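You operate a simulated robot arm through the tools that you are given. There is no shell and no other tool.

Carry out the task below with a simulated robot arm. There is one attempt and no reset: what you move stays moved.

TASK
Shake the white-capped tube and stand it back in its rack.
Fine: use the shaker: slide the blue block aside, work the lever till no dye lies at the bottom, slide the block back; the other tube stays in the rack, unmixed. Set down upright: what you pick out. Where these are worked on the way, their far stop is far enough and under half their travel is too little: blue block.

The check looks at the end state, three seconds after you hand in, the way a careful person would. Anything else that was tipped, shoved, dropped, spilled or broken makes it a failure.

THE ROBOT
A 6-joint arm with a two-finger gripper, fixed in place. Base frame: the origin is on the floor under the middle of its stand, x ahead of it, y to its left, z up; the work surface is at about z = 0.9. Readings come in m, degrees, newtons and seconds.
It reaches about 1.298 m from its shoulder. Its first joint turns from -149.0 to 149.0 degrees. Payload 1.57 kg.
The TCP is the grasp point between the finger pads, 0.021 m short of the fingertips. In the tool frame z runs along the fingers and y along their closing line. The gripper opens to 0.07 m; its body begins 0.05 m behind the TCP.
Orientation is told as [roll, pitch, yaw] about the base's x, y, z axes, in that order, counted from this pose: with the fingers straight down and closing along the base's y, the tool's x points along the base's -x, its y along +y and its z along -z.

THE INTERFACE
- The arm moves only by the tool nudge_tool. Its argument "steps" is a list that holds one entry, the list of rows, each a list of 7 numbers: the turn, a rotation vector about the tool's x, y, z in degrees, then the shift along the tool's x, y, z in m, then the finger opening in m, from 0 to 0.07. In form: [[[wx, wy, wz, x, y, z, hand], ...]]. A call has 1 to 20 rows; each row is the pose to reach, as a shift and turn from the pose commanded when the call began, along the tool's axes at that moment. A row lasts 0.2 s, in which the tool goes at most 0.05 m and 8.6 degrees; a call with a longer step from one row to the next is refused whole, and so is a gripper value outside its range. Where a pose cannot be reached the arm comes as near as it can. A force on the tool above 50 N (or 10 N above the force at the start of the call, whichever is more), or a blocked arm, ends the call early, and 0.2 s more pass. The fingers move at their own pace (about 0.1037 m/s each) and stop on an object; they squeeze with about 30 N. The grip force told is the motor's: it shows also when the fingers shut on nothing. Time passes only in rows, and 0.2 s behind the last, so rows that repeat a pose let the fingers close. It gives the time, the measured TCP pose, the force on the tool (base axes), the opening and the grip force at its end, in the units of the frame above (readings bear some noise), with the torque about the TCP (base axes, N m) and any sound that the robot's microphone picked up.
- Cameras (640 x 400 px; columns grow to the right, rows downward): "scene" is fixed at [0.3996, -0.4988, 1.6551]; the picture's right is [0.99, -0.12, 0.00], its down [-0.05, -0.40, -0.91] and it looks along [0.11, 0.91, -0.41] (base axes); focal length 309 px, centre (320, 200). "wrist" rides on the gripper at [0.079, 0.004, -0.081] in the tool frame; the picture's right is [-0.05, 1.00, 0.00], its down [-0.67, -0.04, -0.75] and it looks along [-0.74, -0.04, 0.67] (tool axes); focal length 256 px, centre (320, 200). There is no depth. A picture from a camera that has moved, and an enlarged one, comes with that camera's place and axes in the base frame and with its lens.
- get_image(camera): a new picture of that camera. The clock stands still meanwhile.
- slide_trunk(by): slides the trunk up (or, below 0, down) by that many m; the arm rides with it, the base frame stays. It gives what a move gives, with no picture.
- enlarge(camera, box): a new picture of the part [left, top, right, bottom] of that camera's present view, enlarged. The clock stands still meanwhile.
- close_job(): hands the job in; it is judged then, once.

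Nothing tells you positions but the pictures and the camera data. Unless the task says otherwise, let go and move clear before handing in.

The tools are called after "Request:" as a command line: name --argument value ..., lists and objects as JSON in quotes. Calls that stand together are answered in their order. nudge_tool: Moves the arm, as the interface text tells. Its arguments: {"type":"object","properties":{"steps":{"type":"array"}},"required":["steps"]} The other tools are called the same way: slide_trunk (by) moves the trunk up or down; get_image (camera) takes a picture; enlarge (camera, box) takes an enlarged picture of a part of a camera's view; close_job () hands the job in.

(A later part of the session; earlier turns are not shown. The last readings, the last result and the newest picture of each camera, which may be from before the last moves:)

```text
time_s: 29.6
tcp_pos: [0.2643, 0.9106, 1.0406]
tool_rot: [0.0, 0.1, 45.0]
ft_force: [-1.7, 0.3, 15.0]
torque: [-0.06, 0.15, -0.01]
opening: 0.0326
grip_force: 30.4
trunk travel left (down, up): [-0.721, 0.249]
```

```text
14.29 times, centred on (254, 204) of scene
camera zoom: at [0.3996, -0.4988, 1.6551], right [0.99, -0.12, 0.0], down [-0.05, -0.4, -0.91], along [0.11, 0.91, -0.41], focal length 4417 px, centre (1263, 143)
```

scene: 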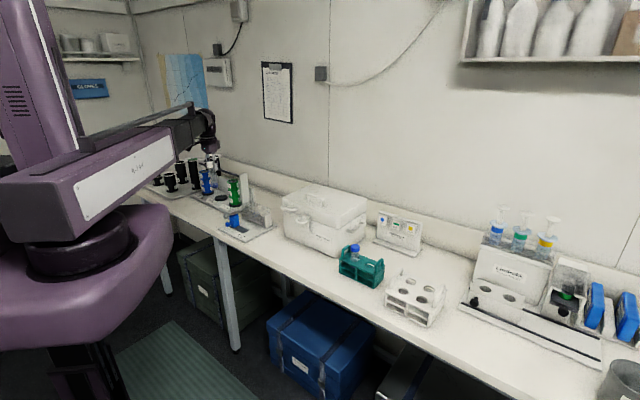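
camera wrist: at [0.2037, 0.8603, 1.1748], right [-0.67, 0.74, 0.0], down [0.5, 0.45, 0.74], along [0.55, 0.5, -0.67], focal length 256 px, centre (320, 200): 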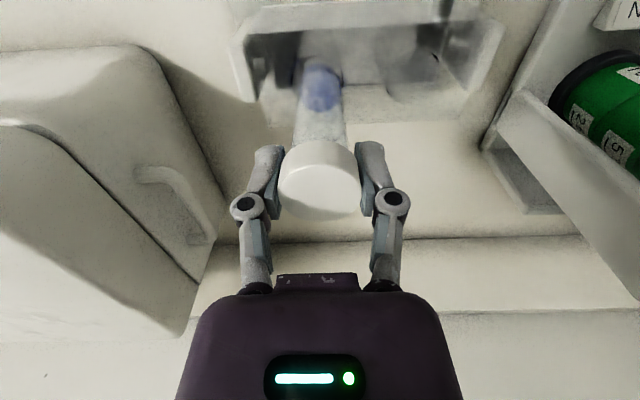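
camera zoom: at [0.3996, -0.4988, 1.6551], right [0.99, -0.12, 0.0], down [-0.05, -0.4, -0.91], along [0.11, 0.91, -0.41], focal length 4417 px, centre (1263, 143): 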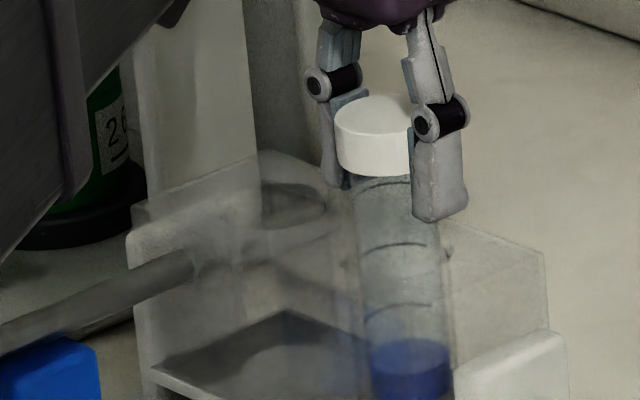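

The tube has touched the cradle floor (15 N upward). I'll let go and rise clear.

Request:
nudge_tool --steps '[[[0, 0, 0, 0, 0, 0, 0.05], [0, 0, 0, 0, 0, 0, 0.07], [0, 0, 0, 0, 0, 0, 0.07]]]'

Request:
slide_trunk --by 0.12

Request:
enlarge --camera "scene" --box '[225, 170, 285, 225]'

Request:
get_image --camera "wrist"

```text
time_s: 30.4
tcp_pos: [0.2642, 0.912, 1.0386]
tool_rot: [0.1, 0.0, 44.9]
ft_force: [-0.5, -0.6, 0.2]
torque: [-0.02, 0.03, 0.02]
opening: 0.07
grip_force: 0.0
trunk travel left (down, up): [-0.721, 0.249]
```

```text
time_s: 31.9
tcp_pos: [0.265, 0.9124, 1.1593]
tool_rot: [0.0, 0.0, 45.0]
ft_force: [0.3, 0.3, 1.1]
torque: [0.01, -0.03, -0.02]
opening: 0.0698
grip_force: 0.0
trunk travel left (down, up): [-0.841, 0.129]
```

```text
7.27 times, centred on (255, 198) of scene
camera zoom: at [0.3996, -0.4988, 1.6551], right [0.99, -0.12, 0.0], down [-0.05, -0.4, -0.91], along [0.11, 0.91, -0.41], focal length 2249 px, centre (793, 218)
```

zoom: 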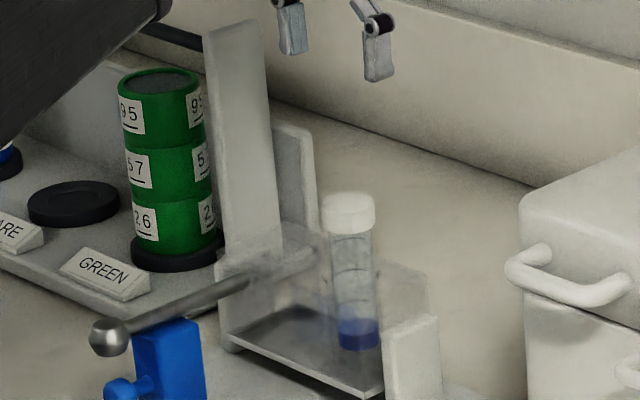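

```text
taken
camera wrist: at [0.2051, 0.859, 1.2416], right [-0.67, 0.74, 0.0], down [0.5, 0.45, 0.74], along [0.55, 0.5, -0.67], focal length 256 px, centre (320, 200)
```

wrist: 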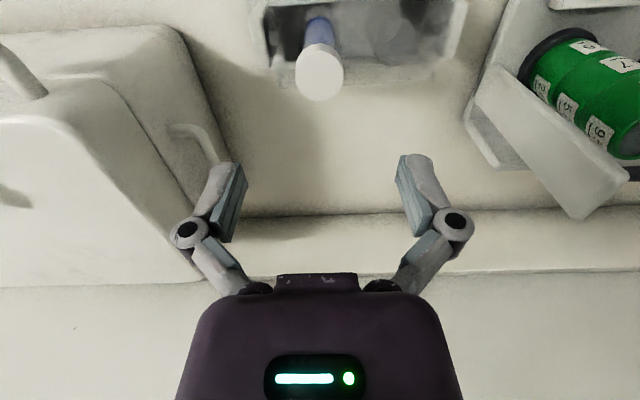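

The tube stands in the +p bore. Next comes the blue block: its knob sits under the lever ball, so I must come in from the front with the hand tilted. I'll look closely at the gripper body first to judge clearances.

Request:
enlarge --camera "scene" --box '[225, 125, 285, 185]'

Request:
enlarge --camera "scene" --box '[215, 195, 260, 240]'

```text
6.67 times, centred on (255, 155) of scene
camera zoom: at [0.3996, -0.4988, 1.6551], right [0.99, -0.12, 0.0], down [-0.05, -0.4, -0.91], along [0.11, 0.91, -0.41], focal length 2061 px, centre (753, 500)
```

zoom: 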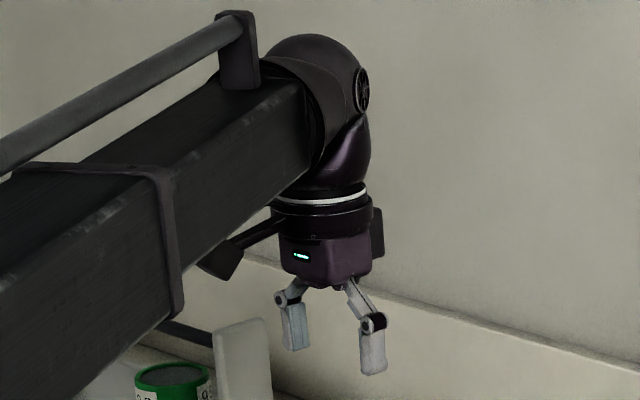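

```text
8.89 times, centred on (238, 218) of scene
camera zoom: at [0.3996, -0.4988, 1.6551], right [0.99, -0.12, 0.0], down [-0.05, -0.4, -0.91], along [0.11, 0.91, -0.41], focal length 2748 px, centre (1053, 44)
```

zoom: 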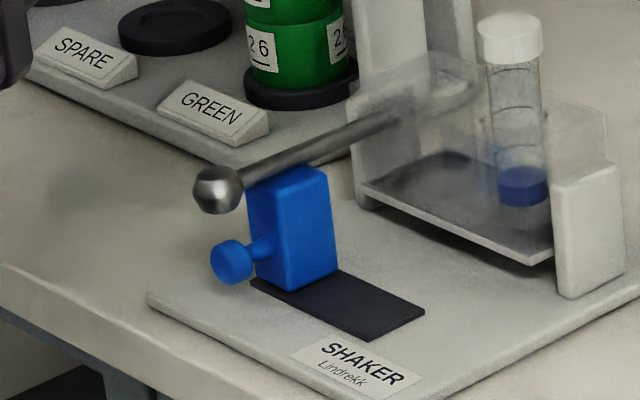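

Request:
nudge_tool --steps '[[[0, 0, 0, 0.045, 0.01, 0, 0.07], [0, 0, 0, 0.09, 0.025, 0, 0.07], [0, 0, 0, 0.135, 0.04, 0, 0.07], [0, 0, 0, 0.18, 0.055, 0, 0.07], [0, 0, 0, 0.225, 0.07, 0, 0.07], [0, 0, 0, 0.27, 0.077, 0, 0.07], [0, 0, 0, 0.29, 0.077, 0, 0.07]]]'

Request:
nudge_tool --steps '[[[0, -8, 0, 0, 0, 0, 0.07], [0, -16, 0, 0, 0, 0, 0.07], [0, -16, 0, 0, 0, 0, 0.07]]]'

```text
time_s: 33.5
tcp_pos: [0.0036, 0.7602, 1.1588]
tool_rot: [0.0, 0.0, 45.1]
ft_force: [-0.1, 0.0, 0.1]
torque: [0.03, -0.02, 0.04]
opening: 0.07
grip_force: 0.1
trunk travel left (down, up): [-0.841, 0.129]
```

```text
time_s: 34.3
tcp_pos: [0.0055, 0.7615, 1.1658]
tool_rot: [0.0, -16.1, 45.1]
ft_force: [-0.1, -0.1, -0.6]
torque: [0.0, 0.0, -0.02]
opening: 0.0704
grip_force: 0.2
out of reach, approached as far as the arm can: row 2, 3
trunk travel left (down, up): [-0.841, 0.129]
```

Request:
nudge_tool --steps '[[[0, -8, 0, 0, 0, 0, 0.07], [0, -16, 0, 0, 0, 0, 0.07], [0, -24, 0, 0, 0, 0, 0.07], [0, -32, 0, 0, 0, 0, 0.07], [0, -39, 0, 0, 0, 0, 0.07], [0, -39, 0, 0, 0, 0, 0.07]]]'

Request:
get_image --camera "scene"

Request:
get_image --camera "wrist"

```text
time_s: 35.7
tcp_pos: [0.0073, 0.7623, 1.2385]
tool_rot: [0.0, -55.1, 44.9]
ft_force: [0.1, 0.1, 1.4]
torque: [0.0, 0.02, 0.0]
opening: 0.0702
grip_force: 0.1
out of reach, approached as far as the arm can: row 1, 2, 3, 4, 5, 6
trunk travel left (down, up): [-0.841, 0.129]
```

```text
taken
```

scene: 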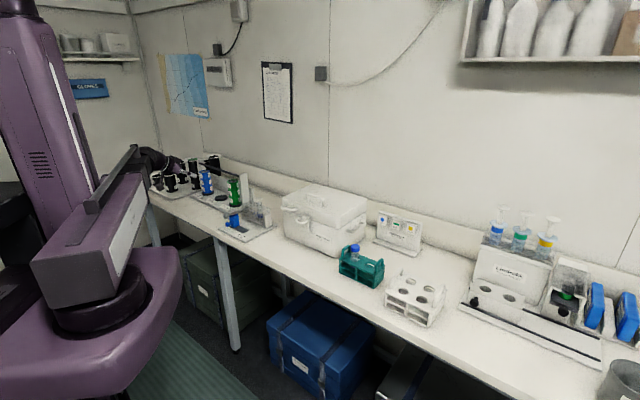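

```text
taken
camera wrist: at [-0.0771, 0.686, 1.2215], right [-0.68, 0.73, 0.04], down [-0.14, -0.19, 0.97], along [0.72, 0.66, 0.23], focal length 256 px, centre (320, 200)
```

wrist: 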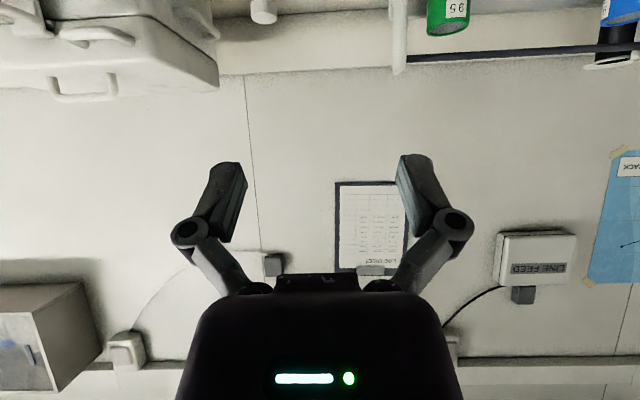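

The tilt works: wrist centre is about 0.186 m behind the TCP. I'll set the p and q in front of the knob, off the bench edge, then lower the trunk.

Request:
nudge_tool --steps '[[[0, 0, 0, -0.0206, 0.002, 0.0295, 0.07], [0, 0, 0, -0.0206, 0.002, 0.0295, 0.07]]]'

Request:
slide_trunk --by -0.22

Request:
get_image --camera "scene"

Request:
get_image --camera "wrist"

```text
time_s: 36.3
tcp_pos: [0.0302, 0.7892, 1.2382]
tool_rot: [0.0, -55.0, 45.0]
ft_force: [0.5, 0.1, 1.1]
torque: [0.01, 0.01, 0.01]
opening: 0.0703
grip_force: 0.1
trunk travel left (down, up): [-0.841, 0.129]
```

```text
time_s: 38.6
tcp_pos: [0.0292, 0.79, 1.0195]
tool_rot: [0.0, -55.0, 45.0]
ft_force: [-0.2, 0.3, 0.4]
torque: [0.02, 0.0, 0.02]
opening: 0.07
grip_force: 0.1
trunk travel left (down, up): [-0.621, 0.349]
```

```text
taken
```

scene: 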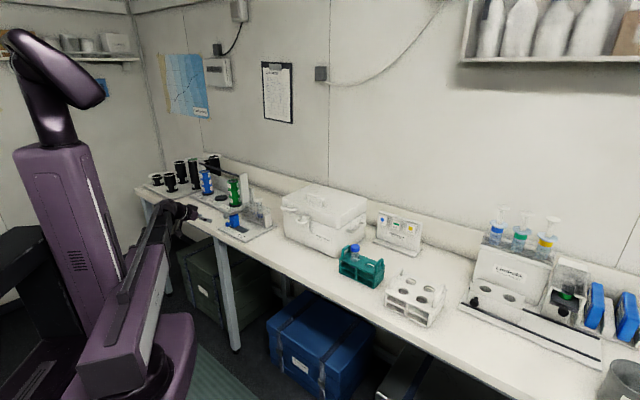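

```text
taken
camera wrist: at [-0.0538, 0.7127, 1.0016], right [-0.68, 0.73, 0.04], down [-0.14, -0.19, 0.97], along [0.72, 0.66, 0.23], focal length 256 px, centre (320, 200)
```

wrist: 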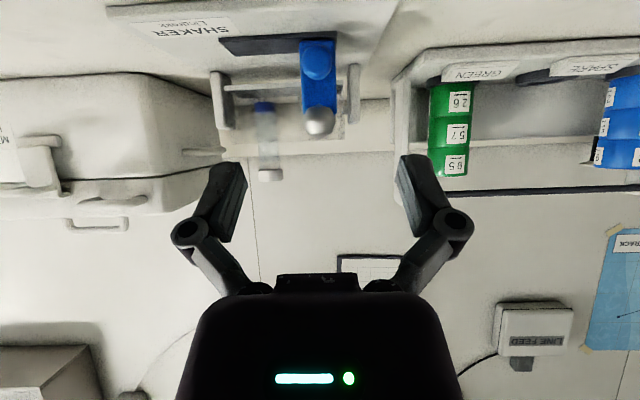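

Request:
enlarge --camera "wrist" --box '[250, 20, 390, 140]'

Request:
enlarge --camera "scene" --box '[160, 180, 290, 260]'

```text
3.33 times, centred on (320, 80) of wrist
camera zoom: at [-0.0538, 0.7127, 1.0016], right [-0.68, 0.73, 0.04], down [-0.14, -0.19, 0.97], along [0.72, 0.66, 0.23], focal length 853 px, centre (320, 600)
```

zoom: 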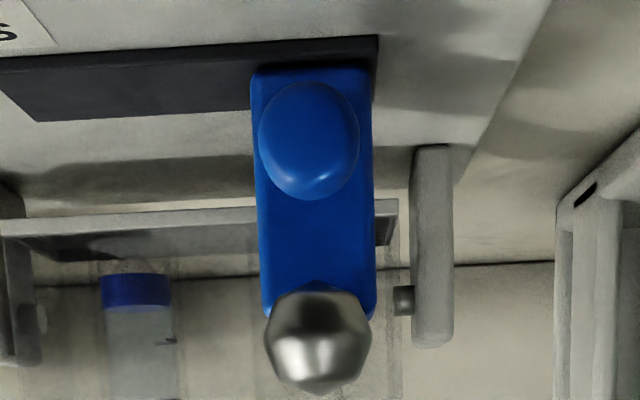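

```text
4.92 times, centred on (225, 220) of scene
camera zoom: at [0.3996, -0.4988, 1.6551], right [0.99, -0.12, 0.0], down [-0.05, -0.4, -0.91], along [0.11, 0.91, -0.41], focal length 1522 px, centre (788, 102)
```

zoom: 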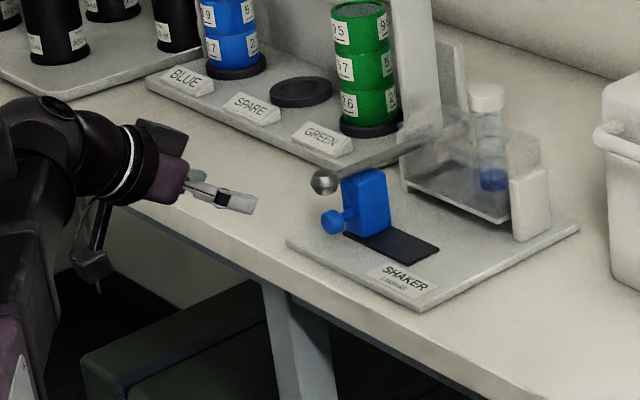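

The wrist camera sees the knob at p≈-0.535, q≈0.690, z≈0.939 and the ball above it at z≈0.987. I'll lower to knob height and come in horizontally with the fingers open.

Request:
slide_trunk --by -0.076

Request:
nudge_tool --steps '[[[0, 0, 0, -0.0172, -0.003, 0.0246, 0.07], [0, 0, 0, -0.0344, -0.003, 0.0492, 0.07], [0, 0, 0, -0.0344, -0.003, 0.0492, 0.07]]]'

Request:
get_image --camera "wrist"

Request:
enlarge --camera "scene" --box '[180, 190, 280, 255]'

```text
time_s: 39.8
tcp_pos: [0.0293, 0.79, 0.9433]
tool_rot: [0.0, -54.9, 45.0]
ft_force: [-0.1, -0.3, 0.4]
torque: [0.0, 0.0, 0.0]
opening: 0.0701
grip_force: 0.1
trunk travel left (down, up): [-0.545, 0.425]
```

```text
time_s: 40.6
tcp_pos: [0.0737, 0.8289, 0.9423]
tool_rot: [0.0, -54.9, 45.0]
ft_force: [0.1, 0.4, 0.6]
torque: [-0.03, 0.0, 0.01]
opening: 0.07
grip_force: 0.1
trunk travel left (down, up): [-0.545, 0.425]
```

```text
taken
camera wrist: at [-0.0092, 0.7531, 0.9254], right [-0.68, 0.73, 0.04], down [-0.14, -0.19, 0.97], along [0.72, 0.66, 0.23], focal length 256 px, centre (320, 200)
```

wrist: 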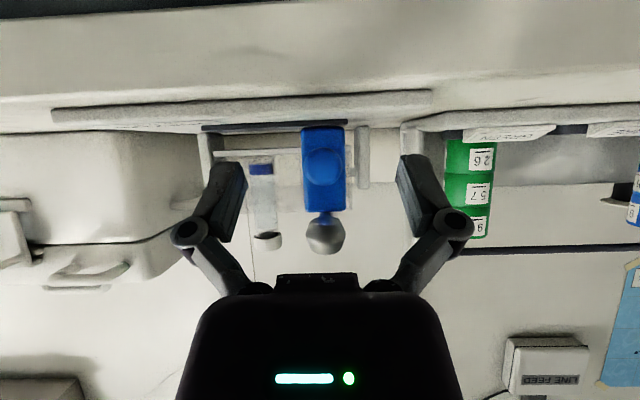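

```text
6.15 times, centred on (230, 222) of scene
camera zoom: at [0.3996, -0.4988, 1.6551], right [0.99, -0.12, 0.0], down [-0.05, -0.4, -0.91], along [0.11, 0.91, -0.41], focal length 1903 px, centre (874, 62)
```

zoom: 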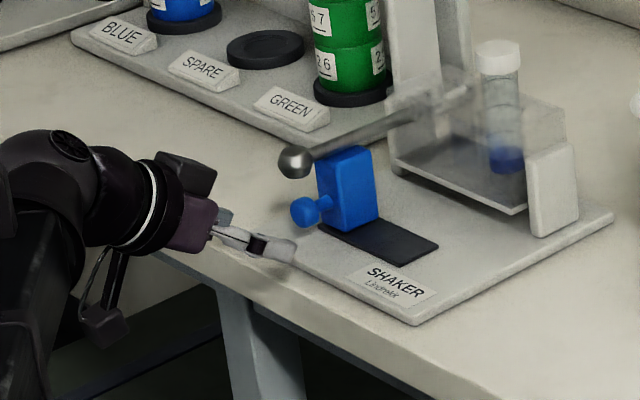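

Request:
nudge_tool --steps '[[[0, 0, 0, -0.013, 0, 0.0186, 0.07], [0, 0, 0, -0.0261, 0, 0.0373, 0.07], [0, 0, 0, -0.0261, 0, 0.0373, 0.07]]]'

Request:
get_image --camera "wrist"

Request:
enlarge --camera "scene" --box '[200, 190, 270, 245]'

```text
time_s: 41.4
tcp_pos: [0.1055, 0.8631, 0.942]
tool_rot: [0.0, -54.9, 45.0]
ft_force: [0.3, -0.4, -1.1]
torque: [-0.02, -0.01, 0.04]
opening: 0.0699
grip_force: 0.1
trunk travel left (down, up): [-0.545, 0.425]
```

```text
taken
camera wrist: at [0.0234, 0.7858, 0.9254], right [-0.68, 0.73, 0.04], down [-0.14, -0.19, 0.97], along [0.72, 0.66, 0.23], focal length 256 px, centre (320, 200)
```

wrist: 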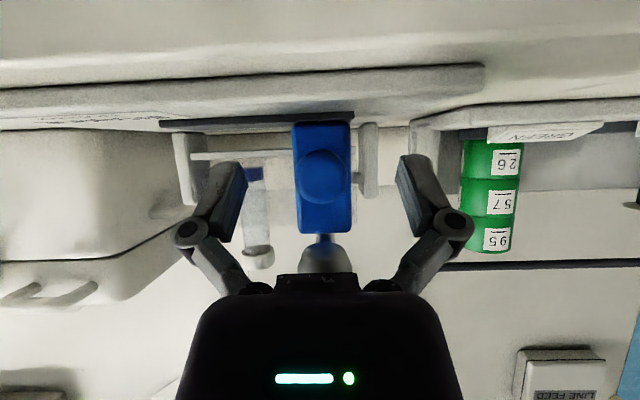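

```text
7.27 times, centred on (235, 218) of scene
camera zoom: at [0.3996, -0.4988, 1.6551], right [0.99, -0.12, 0.0], down [-0.05, -0.4, -0.91], along [0.11, 0.91, -0.41], focal length 2249 px, centre (938, 73)
```

zoom: 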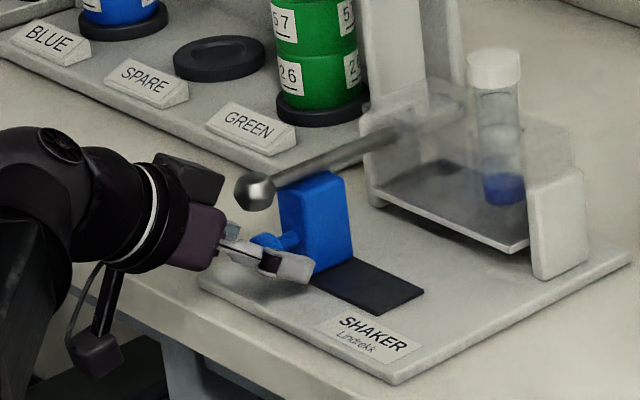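

Request:
nudge_tool --steps '[[[0, 0, 0, 0, 0, 0, 0.05], [0, 0, 0, 0, 0, 0, 0.03], [0, 0, 0, 0, 0, 0, 0.015], [0, 0, 0, 0, 0, 0, 0.015]]]'

Request:
get_image --camera "wrist"

Request:
enlarge --camera "scene" --box '[200, 190, 270, 245]'

```text
time_s: 42.4
tcp_pos: [0.1057, 0.8625, 0.9418]
tool_rot: [-0.1, -54.9, 45.0]
ft_force: [-1.1, -0.2, 1.3]
torque: [0.02, -0.02, 0.01]
opening: 0.0226
grip_force: 32.5
trunk travel left (down, up): [-0.545, 0.425]
```

```text
taken
camera wrist: at [0.0232, 0.7855, 0.9256], right [-0.68, 0.73, 0.04], down [-0.14, -0.19, 0.97], along [0.72, 0.66, 0.23], focal length 256 px, centre (320, 200)
```

wrist: 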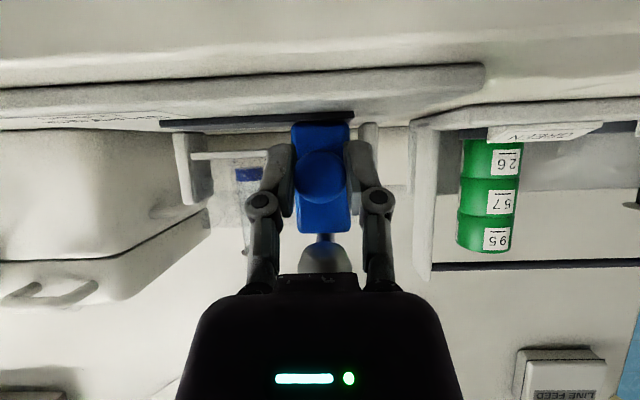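

```text
7.27 times, centred on (235, 218) of scene
camera zoom: at [0.3996, -0.4988, 1.6551], right [0.99, -0.12, 0.0], down [-0.05, -0.4, -0.91], along [0.11, 0.91, -0.41], focal length 2249 px, centre (938, 73)
```

zoom: 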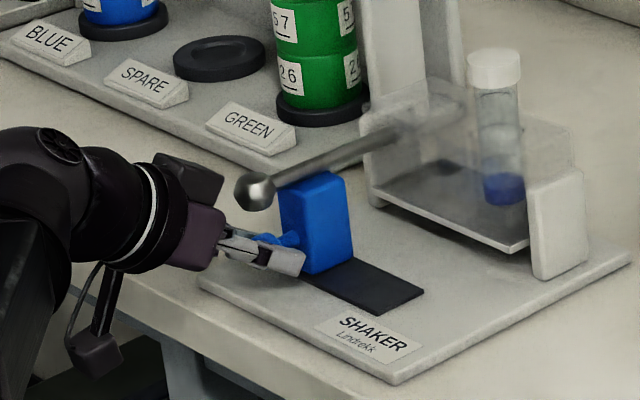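

The knob is gripped (opening 0.0226). Now I'll slide the block along +p.

Request:
nudge_tool --steps '[[[0, 0, 0, 0, -0.012, 0, 0.015], [0, 0, 0, 0, -0.024, 0, 0.015], [0, 0, 0, 0, -0.036, 0, 0.015], [0, 0, 0, 0, -0.048, 0, 0.015], [0, 0, 0, 0, -0.06, 0, 0.015], [0, 0, 0, 0, -0.066, 0, 0.015]]]'

Request:
enlarge --camera "scene" --box '[200, 190, 270, 245]'

Request:
get_image --camera "wrist"

```text
time_s: 43.8
tcp_pos: [0.1521, 0.8161, 0.9415]
tool_rot: [0.0, -54.9, 45.1]
ft_force: [-0.6, 11.7, 5.6]
torque: [-0.02, 0.08, 0.01]
opening: 0.0223
grip_force: 32.2
trunk travel left (down, up): [-0.545, 0.425]
```

```text
7.27 times, centred on (235, 218) of scene
camera zoom: at [0.3996, -0.4988, 1.6551], right [0.99, -0.12, 0.0], down [-0.05, -0.4, -0.91], along [0.11, 0.91, -0.41], focal length 2249 px, centre (938, 73)
```

zoom: 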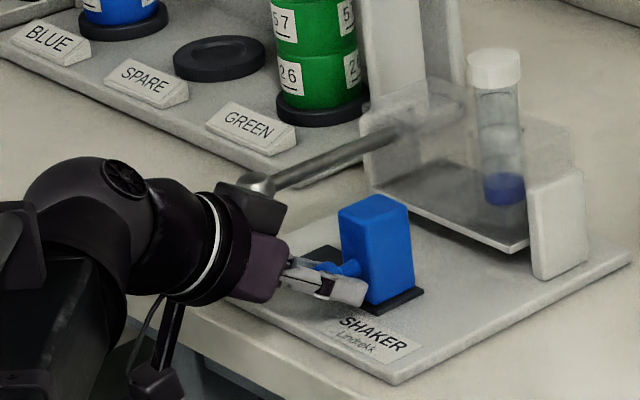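

```text
taken
camera wrist: at [0.0692, 0.7395, 0.9254], right [-0.69, 0.73, 0.04], down [-0.14, -0.19, 0.97], along [0.71, 0.66, 0.23], focal length 256 px, centre (320, 200)
```

wrist: 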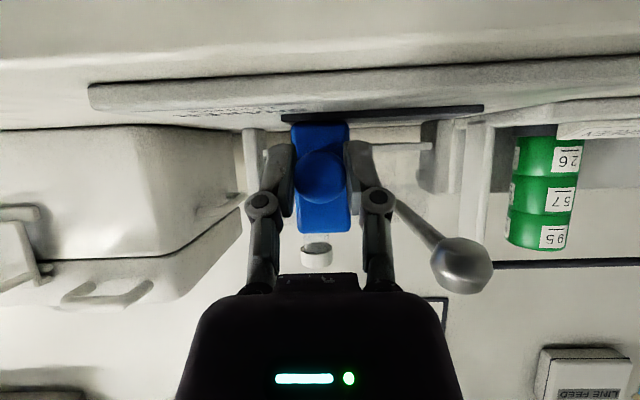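

Request:
nudge_tool --steps '[[[0, 0, 0, 0, -0.004, 0, 0.015], [0, 0, 0, 0, -0.008, 0, 0.015]]]'

Request:
enlarge --camera "scene" --box '[225, 200, 265, 232]'

```text
time_s: 44.4
tcp_pos: [0.1504, 0.8155, 0.9429]
tool_rot: [0.9, -55.2, 45.1]
ft_force: [-10.2, 8.6, -1.9]
torque: [-0.33, 0.59, 0.26]
opening: 0.0226
grip_force: 31.4
trunk travel left (down, up): [-0.545, 0.425]
stopped in row 2: the force on the tool passed its limit at 51 N (the readings are from after the stop); the commanded pose is now the measured one
```

```text
12.50 times, centred on (245, 216) of scene
camera zoom: at [0.3996, -0.4988, 1.6551], right [0.99, -0.12, 0.0], down [-0.05, -0.4, -0.91], along [0.11, 0.91, -0.41], focal length 3865 px, centre (1258, 0)
```

zoom: 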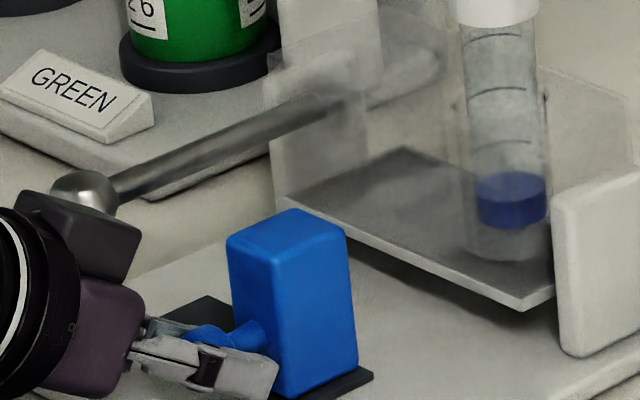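

The block is against its far stop. I'll open, and back straight out.

Request:
nudge_tool --steps '[[[0, 0, 0, 0, 0, 0, 0.05], [0, 0, 0, 0, 0, 0, 0.07], [0, 0, 0, 0, 0, 0, 0.07], [0, 0, 0, 0.0172, 0, -0.0246, 0.07], [0, 0, 0, 0.0401, 0, -0.0573, 0.07], [0, 0, 0, 0.0631, 0, -0.0901, 0.07], [0, 0, 0, 0.0803, 0, -0.1147, 0.07], [0, 0, 0, 0.0803, 0, -0.1147, 0.07]]]'

Request:
enlarge --camera "scene" --box '[180, 180, 280, 250]'

Request:
get_image --camera "wrist"

```text
time_s: 46.2
tcp_pos: [0.0554, 0.7128, 0.9431]
tool_rot: [0.8, -55.0, 45.0]
ft_force: [-0.1, 0.0, 0.3]
torque: [-0.01, 0.03, 0.0]
opening: 0.0701
grip_force: 0.0
trunk travel left (down, up): [-0.545, 0.425]
```

```text
5.71 times, centred on (230, 215) of scene
camera zoom: at [0.3996, -0.4988, 1.6551], right [0.99, -0.12, 0.0], down [-0.05, -0.4, -0.91], along [0.11, 0.91, -0.41], focal length 1767 px, centre (834, 114)
```

zoom: 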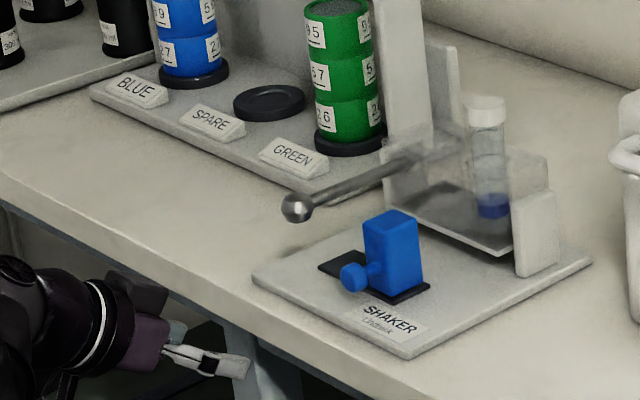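

```text
taken
camera wrist: at [-0.0263, 0.6357, 0.9257], right [-0.69, 0.72, 0.05], down [-0.13, -0.19, 0.97], along [0.71, 0.67, 0.23], focal length 256 px, centre (320, 200)
```

wrist: 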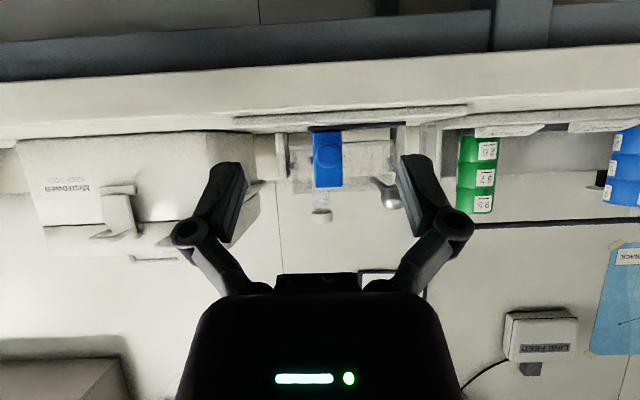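

The block is clear and the lever has stayed put at p≈-0.535, q≈0.687, z≈0.986. I'll line up with the ball and bring the trunk to its height.

Request:
nudge_tool --steps '[[[0, 0, 0, 0, 0.035, 0, 0.07], [0, 0, 0, 0, 0.07, 0, 0.07], [0, 0, 0, 0, 0.07, 0, 0.07]]]'

Request:
slide_trunk --by 0.043

Request:
get_image --camera "wrist"

```text
time_s: 47.0
tcp_pos: [0.0068, 0.7623, 0.9433]
tool_rot: [0.7, -55.1, 45.0]
ft_force: [-0.8, 0.0, 0.5]
torque: [-0.01, -0.01, 0.01]
opening: 0.0699
grip_force: 0.0
trunk travel left (down, up): [-0.545, 0.425]
```

```text
time_s: 47.9
tcp_pos: [0.0075, 0.7622, 0.9851]
tool_rot: [0.8, -55.3, 45.1]
ft_force: [0.7, 0.2, 0.3]
torque: [0.0, 0.03, 0.03]
opening: 0.07
grip_force: 0.1
trunk travel left (down, up): [-0.588, 0.382]
```

```text
taken
camera wrist: at [-0.075, 0.6856, 0.9686], right [-0.69, 0.72, 0.05], down [-0.13, -0.2, 0.97], along [0.71, 0.67, 0.23], focal length 256 px, centre (320, 200)
```

wrist: 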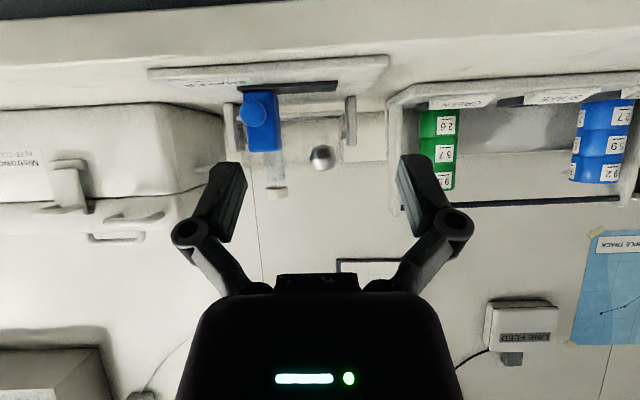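

Request:
nudge_tool --steps '[[[0, 0, 0, -0.0258, 0, 0.0369, 0.07], [0, 0, 0, -0.0516, 0, 0.0737, 0.07], [0, 0, 0, -0.0717, 0, 0.1024, 0.07], [0, 0, 0, -0.082, 0, 0.1171, 0.07], [0, 0, 0, -0.082, 0, 0.1171, 0.07]]]'

Request:
get_image --camera "wrist"

Request:
enlarge --camera "scene" --box '[200, 180, 280, 240]'

```text
time_s: 49.1
tcp_pos: [0.1069, 0.8652, 0.9865]
tool_rot: [0.8, -55.1, 44.9]
ft_force: [-0.1, -0.3, -0.3]
torque: [0.0, -0.01, 0.03]
opening: 0.0701
grip_force: 0.1
trunk travel left (down, up): [-0.588, 0.382]
```

```text
taken
camera wrist: at [0.0255, 0.7876, 0.9687], right [-0.69, 0.72, 0.05], down [-0.13, -0.2, 0.97], along [0.71, 0.67, 0.23], focal length 256 px, centre (320, 200)
```

wrist: 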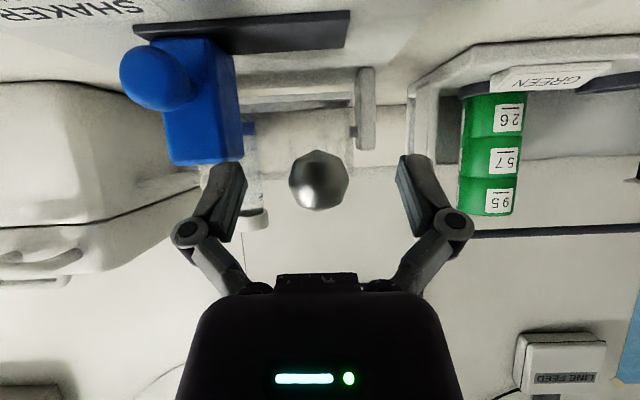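

```text
6.67 times, centred on (240, 210) of scene
camera zoom: at [0.3996, -0.4988, 1.6551], right [0.99, -0.12, 0.0], down [-0.05, -0.4, -0.91], along [0.11, 0.91, -0.41], focal length 2061 px, centre (853, 133)
```

zoom: 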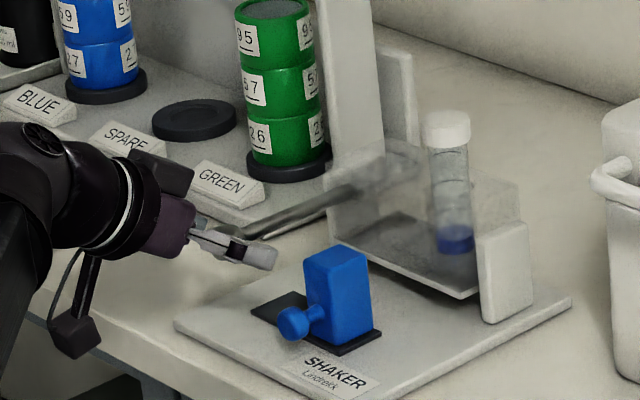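

The ball is right at the grasp point. Closing on it.

Request:
nudge_tool --steps '[[[0, 0, 0, 0, 0, 0, 0.05], [0, 0, 0, 0, 0, 0, 0.03], [0, 0, 0, 0, 0, 0, 0.015], [0, 0, 0, 0, 0, 0, 0.015]]]'

Request:
slide_trunk --by -0.015

Request:
enlarge --camera "scene" --box '[200, 180, 280, 240]'

```text
time_s: 50.1
tcp_pos: [0.108, 0.8648, 0.9852]
tool_rot: [0.8, -55.1, 45.0]
ft_force: [2.2, -3.9, -0.3]
torque: [-0.06, 0.06, -0.04]
opening: 0.0255
grip_force: 32.2
trunk travel left (down, up): [-0.588, 0.382]
```

```text
time_s: 50.7
tcp_pos: [0.1066, 0.8643, 0.9709]
tool_rot: [0.8, -55.0, 44.9]
ft_force: [2.2, -7.9, -2.8]
torque: [-0.44, 0.33, 0.18]
opening: 0.0258
grip_force: 32.2
trunk travel left (down, up): [-0.573, 0.397]
```

```text
6.67 times, centred on (240, 210) of scene
camera zoom: at [0.3996, -0.4988, 1.6551], right [0.99, -0.12, 0.0], down [-0.05, -0.4, -0.91], along [0.11, 0.91, -0.41], focal length 2061 px, centre (853, 133)
```

zoom: 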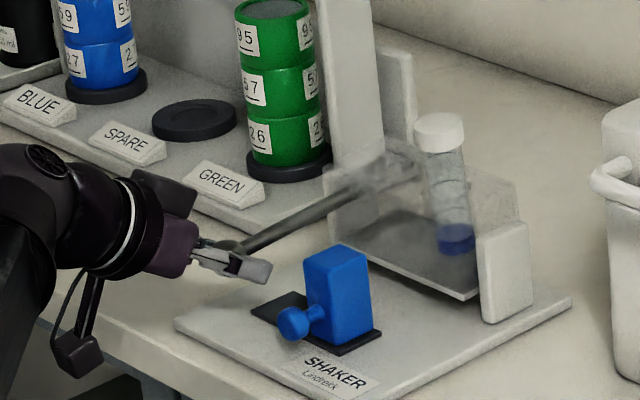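

The cradle tips smoothly as the lever goes down. I'll take it further down and watch the force.

Request:
slide_trunk --by -0.02

Request:
enlarge --camera "scene" --box '[200, 180, 280, 240]'

```text
time_s: 51.4
tcp_pos: [0.1081, 0.8642, 0.9511]
tool_rot: [0.8, -55.1, 44.9]
ft_force: [4.5, -5.7, -2.8]
torque: [-0.51, 0.44, 0.17]
opening: 0.0257
grip_force: 31.8
trunk travel left (down, up): [-0.553, 0.417]
```

```text
6.67 times, centred on (240, 210) of scene
camera zoom: at [0.3996, -0.4988, 1.6551], right [0.99, -0.12, 0.0], down [-0.05, -0.4, -0.91], along [0.11, 0.91, -0.41], focal length 2061 px, centre (853, 133)
```

zoom: 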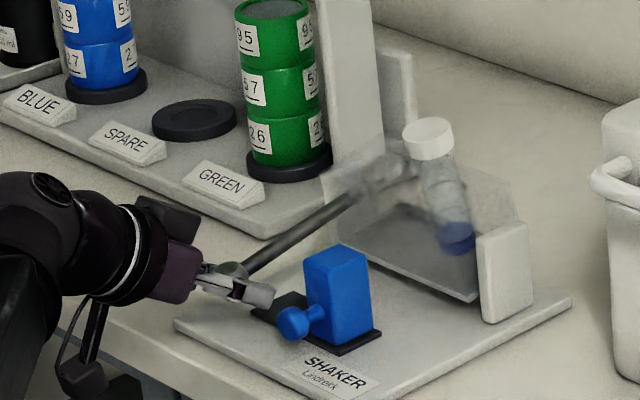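

Request:
slide_trunk --by -0.015

Request:
slide_trunk --by 0.05

Request:
enlarge --camera "scene" --box '[200, 180, 280, 240]'

```text
time_s: 52.0
tcp_pos: [0.1077, 0.8654, 0.9364]
tool_rot: [0.8, -55.2, 45.0]
ft_force: [8.9, 0.4, 6.1]
torque: [0.19, -0.24, 0.12]
opening: 0.0256
grip_force: 31.8
trunk travel left (down, up): [-0.538, 0.432]
```

```text
time_s: 53.0
tcp_pos: [0.109, 0.8651, 0.9862]
tool_rot: [0.9, -55.1, 45.0]
ft_force: [8.3, -3.7, -6.3]
torque: [0.19, -0.02, -0.21]
opening: 0.0256
grip_force: 32.2
trunk travel left (down, up): [-0.588, 0.382]
```

```text
6.67 times, centred on (240, 210) of scene
camera zoom: at [0.3996, -0.4988, 1.6551], right [0.99, -0.12, 0.0], down [-0.05, -0.4, -0.91], along [0.11, 0.91, -0.41], focal length 2061 px, centre (853, 133)
```

zoom: 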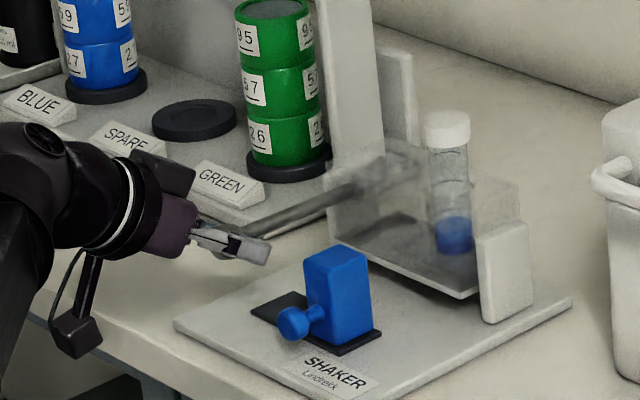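

The lever returns to level and the dye band looks taller and paler after one stroke. Zooming in on the tube.

Request:
enlarge --camera "scene" --box '[244, 190, 270, 222]'

```text
12.50 times, centred on (257, 206) of scene
camera zoom: at [0.3996, -0.4988, 1.6551], right [0.99, -0.12, 0.0], down [-0.05, -0.4, -0.91], along [0.11, 0.91, -0.41], focal length 3865 px, centre (1108, 125)
```

zoom: 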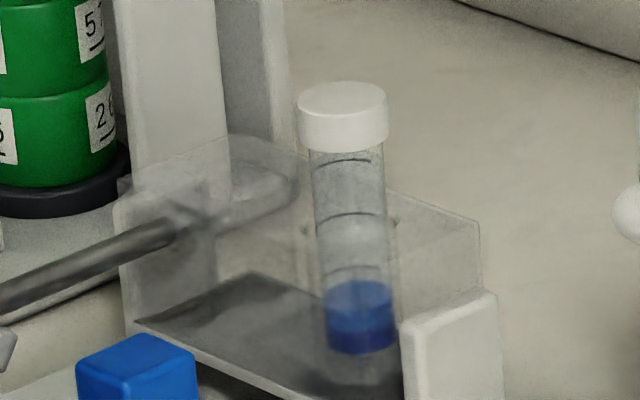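

Mixing has begun: a paler blue layer shows above the dark dye. I'll run several more full strokes.

Request:
slide_trunk --by -0.05

Request:
slide_trunk --by 0.05

Request:
slide_trunk --by -0.05

Request:
slide_trunk --by 0.05

Request:
enlarge --camera "scene" --box '[244, 190, 270, 222]'

```text
time_s: 53.9
tcp_pos: [0.108, 0.8642, 0.9363]
tool_rot: [0.9, -55.1, 45.0]
ft_force: [7.2, -1.2, 2.4]
torque: [-0.06, 0.01, 0.2]
opening: 0.0256
grip_force: 32.3
trunk travel left (down, up): [-0.538, 0.432]
```

```text
time_s: 54.8
tcp_pos: [0.1095, 0.8673, 0.9873]
tool_rot: [0.8, -55.3, 45.1]
ft_force: [9.8, -0.4, 0.8]
torque: [0.45, -0.47, -0.12]
opening: 0.026
grip_force: 31.8
trunk travel left (down, up): [-0.588, 0.382]
```

```text
time_s: 55.7
tcp_pos: [0.1066, 0.8649, 0.9362]
tool_rot: [0.9, -55.1, 45.0]
ft_force: [-0.4, 0.0, 0.8]
torque: [-0.01, 0.01, 0.01]
opening: 0.0151
grip_force: 0.0
trunk travel left (down, up): [-0.538, 0.432]
```

```text
time_s: 56.6
tcp_pos: [0.109, 0.8652, 0.9879]
tool_rot: [0.6, -55.4, 45.3]
ft_force: [9.7, 2.4, 5.6]
torque: [0.57, -0.63, 0.01]
opening: 0.026
grip_force: 31.6
trunk travel left (down, up): [-0.588, 0.382]
```

```text
12.50 times, centred on (257, 206) of scene
camera zoom: at [0.3996, -0.4988, 1.6551], right [0.99, -0.12, 0.0], down [-0.05, -0.4, -0.91], along [0.11, 0.91, -0.41], focal length 3865 px, centre (1108, 125)
```

zoom: 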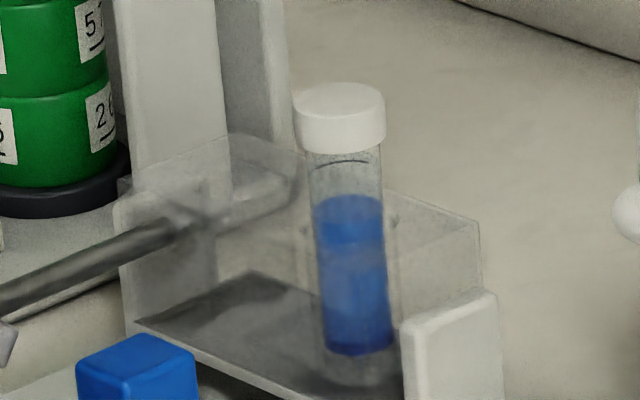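

The dye is now spread up the tube, but the grip seems to have slipped off the ball for a moment in the last stroke. I'll check the hand and look closely at the tube's bottom.

Request:
get_image --camera "wrist"

Request:
enlarge --camera "scene" --box '[250, 200, 266, 222]'

Request:
enlarge --camera "scene" --box '[200, 180, 280, 240]'

```text
taken
camera wrist: at [0.0269, 0.788, 0.9697], right [-0.69, 0.72, 0.05], down [-0.13, -0.2, 0.97], along [0.71, 0.67, 0.23], focal length 256 px, centre (320, 200)
```

wrist: 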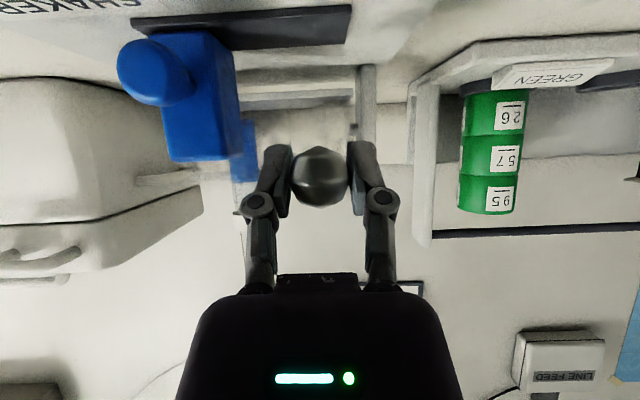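

```text
16.00 times, centred on (258, 211) of scene
camera zoom: at [0.3996, -0.4988, 1.6551], right [0.99, -0.12, 0.0], down [-0.05, -0.4, -0.91], along [0.11, 0.91, -0.41], focal length 4947 px, centre (1312, 24)
```

zoom: 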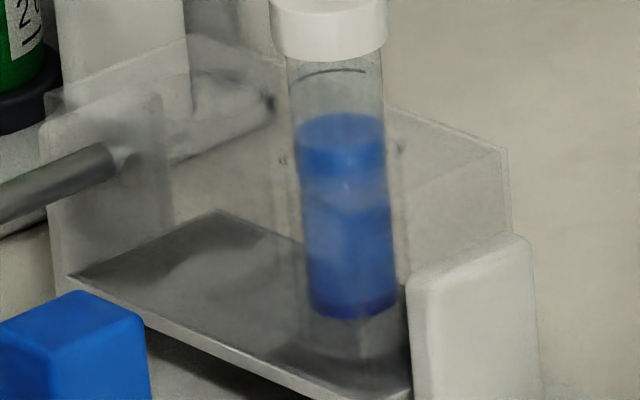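

```text
6.67 times, centred on (240, 210) of scene
camera zoom: at [0.3996, -0.4988, 1.6551], right [0.99, -0.12, 0.0], down [-0.05, -0.4, -0.91], along [0.11, 0.91, -0.41], focal length 2061 px, centre (853, 133)
```

zoom: 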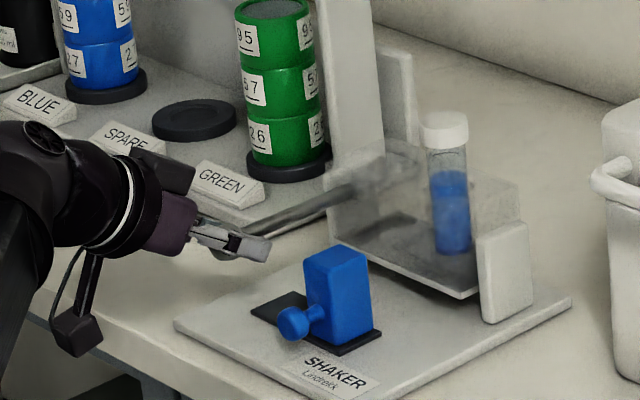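

A thin darker layer still shows at the very bottom, so more strokes are needed. I'll re-seat the grip on the ball and do one stroke at a time.

Request:
nudge_tool --steps '[[[0, 0, 0, 0, 0, 0, 0.04], [0, 0, 0, 0, 0, 0, 0.05], [0, 0, 0, 0, 0, 0, 0.05]]]'

Request:
get_image --camera "wrist"

Request:
enlarge --camera "scene" --box '[200, 180, 280, 240]'

```text
time_s: 57.4
tcp_pos: [0.1071, 0.8657, 0.9844]
tool_rot: [0.8, -55.3, 45.0]
ft_force: [0.1, -0.2, 0.5]
torque: [-0.01, 0.01, 0.02]
opening: 0.0499
grip_force: 0.1
trunk travel left (down, up): [-0.588, 0.382]
```

```text
taken
camera wrist: at [0.025, 0.7876, 0.9687], right [-0.69, 0.72, 0.05], down [-0.13, -0.2, 0.97], along [0.71, 0.67, 0.23], focal length 256 px, centre (320, 200)
```

wrist: 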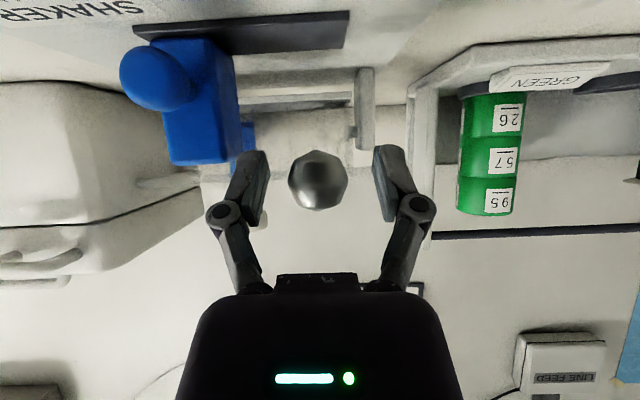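

```text
6.67 times, centred on (240, 210) of scene
camera zoom: at [0.3996, -0.4988, 1.6551], right [0.99, -0.12, 0.0], down [-0.05, -0.4, -0.91], along [0.11, 0.91, -0.41], focal length 2061 px, centre (853, 133)
```

zoom: 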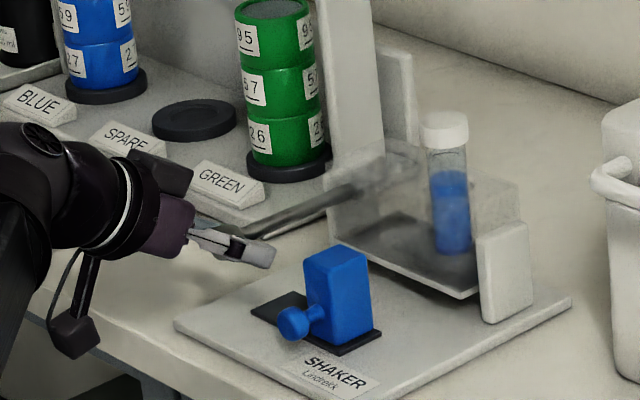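

Request:
nudge_tool --steps '[[[0, 0, 0, -0.0029, 0, 0.0041, 0.05], [0, 0, 0, -0.0029, 0, 0.0041, 0.03], [0, 0, 0, -0.0029, 0, 0.0041, 0.015], [0, 0, 0, -0.0029, 0, 0.0041, 0.015]]]'

Request:
slide_trunk --by -0.048

Request:
enlarge --camera "scene" --box '[200, 180, 280, 240]'

```text
time_s: 58.4
tcp_pos: [0.1109, 0.8672, 0.9872]
tool_rot: [0.9, -55.1, 45.0]
ft_force: [2.1, -5.3, -0.7]
torque: [-0.16, 0.07, 0.04]
opening: 0.0254
grip_force: 32.1
trunk travel left (down, up): [-0.588, 0.382]
```

```text
time_s: 59.3
tcp_pos: [0.1123, 0.8686, 0.9382]
tool_rot: [0.8, -55.1, 45.0]
ft_force: [7.3, -1.0, 2.8]
torque: [-0.11, 0.01, 0.18]
opening: 0.0257
grip_force: 31.9
trunk travel left (down, up): [-0.54, 0.43]
```

```text
6.67 times, centred on (240, 210) of scene
camera zoom: at [0.3996, -0.4988, 1.6551], right [0.99, -0.12, 0.0], down [-0.05, -0.4, -0.91], along [0.11, 0.91, -0.41], focal length 2061 px, centre (853, 133)
```

zoom: 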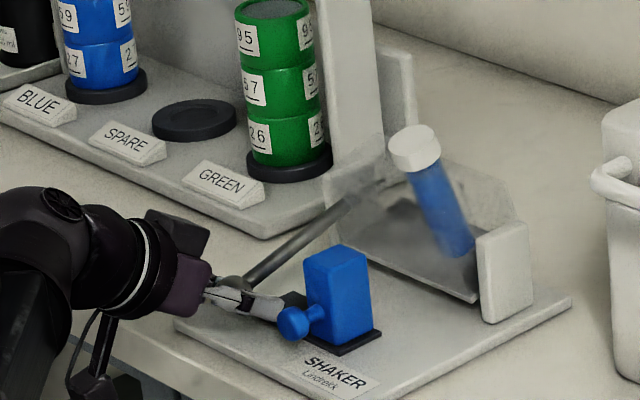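

Request:
slide_trunk --by 0.048

Request:
enlarge --camera "scene" --box '[250, 200, 266, 222]'

```text
time_s: 60.2
tcp_pos: [0.1133, 0.8697, 0.9852]
tool_rot: [0.6, -55.1, 45.0]
ft_force: [9.4, -4.4, -15.4]
torque: [0.02, 0.1, -0.02]
opening: 0.0256
grip_force: 32.1
trunk travel left (down, up): [-0.588, 0.382]
```

```text
16.00 times, centred on (258, 211) of scene
camera zoom: at [0.3996, -0.4988, 1.6551], right [0.99, -0.12, 0.0], down [-0.05, -0.4, -0.91], along [0.11, 0.91, -0.41], focal length 4947 px, centre (1312, 24)
```

zoom: 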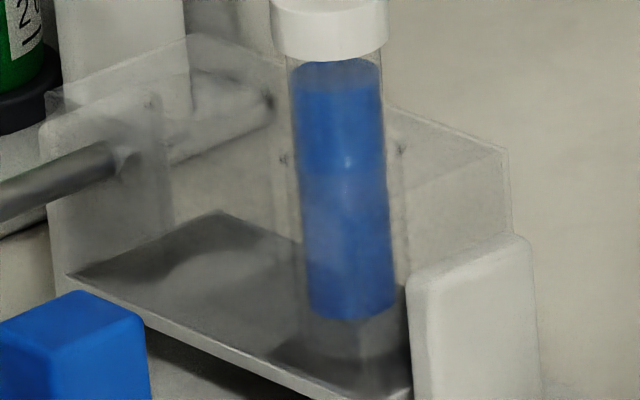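

Request:
enlarge --camera "scene" --box '[254, 203, 264, 218]'

Request:
get_image --camera "wrist"

```text
16.00 times, centred on (259, 210) of scene
camera zoom: at [0.3996, -0.4988, 1.6551], right [0.99, -0.12, 0.0], down [-0.05, -0.4, -0.91], along [0.11, 0.91, -0.41], focal length 4947 px, centre (1296, 32)
```

zoom: 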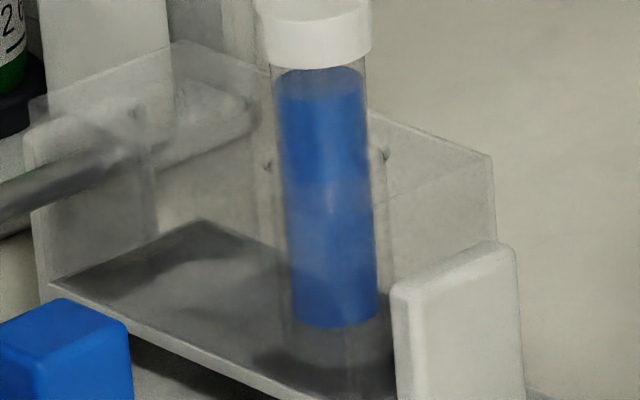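

```text
taken
camera wrist: at [0.03, 0.7918, 0.9678], right [-0.69, 0.72, 0.05], down [-0.13, -0.19, 0.97], along [0.71, 0.67, 0.23], focal length 256 px, centre (320, 200)
```

wrist: 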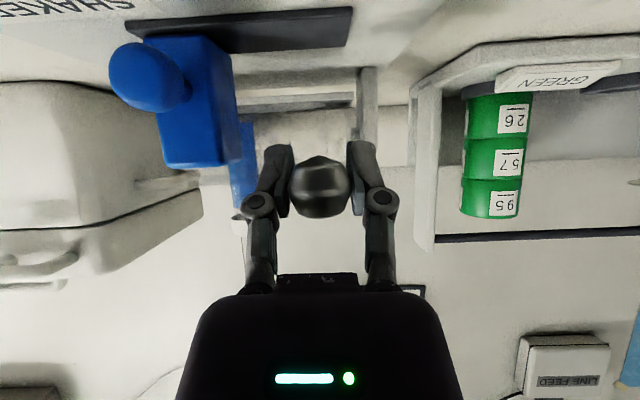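

The tube is uniformly blue with no layer at the bottom. I'll give one more stroke for margin and then release.

Request:
slide_trunk --by -0.047

Request:
slide_trunk --by 0.047

Request:
enlarge --camera "scene" --box '[254, 203, 264, 218]'

Request:
enlarge --camera "scene" --box '[200, 180, 280, 240]'

```text
time_s: 61.1
tcp_pos: [0.1096, 0.8685, 0.9394]
tool_rot: [0.9, -55.1, 45.0]
ft_force: [0.0, 0.3, -0.2]
torque: [0.0, 0.01, 0.01]
opening: 0.0149
grip_force: 0.1
trunk travel left (down, up): [-0.541, 0.429]
```

```text
time_s: 62.0
tcp_pos: [0.1122, 0.8697, 0.9873]
tool_rot: [0.7, -55.4, 45.3]
ft_force: [11.0, 3.9, 4.7]
torque: [0.52, -0.64, 0.05]
opening: 0.0256
grip_force: 32.2
trunk travel left (down, up): [-0.588, 0.382]
```

```text
16.00 times, centred on (259, 210) of scene
camera zoom: at [0.3996, -0.4988, 1.6551], right [0.99, -0.12, 0.0], down [-0.05, -0.4, -0.91], along [0.11, 0.91, -0.41], focal length 4947 px, centre (1296, 32)
```

zoom: 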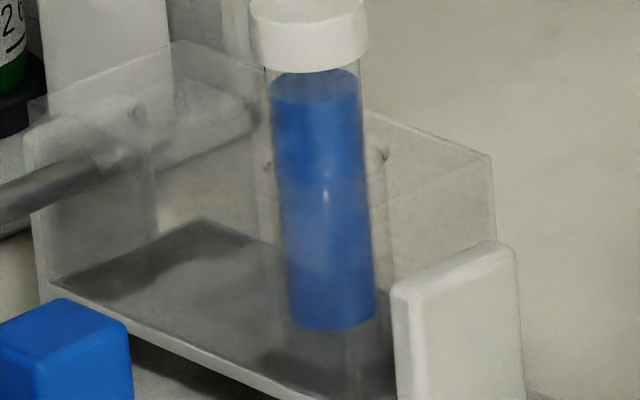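

```text
6.67 times, centred on (240, 210) of scene
camera zoom: at [0.3996, -0.4988, 1.6551], right [0.99, -0.12, 0.0], down [-0.05, -0.4, -0.91], along [0.11, 0.91, -0.41], focal length 2061 px, centre (853, 133)
```

zoom: 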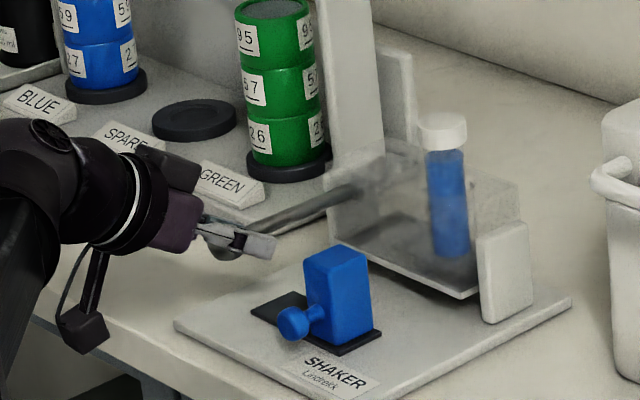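

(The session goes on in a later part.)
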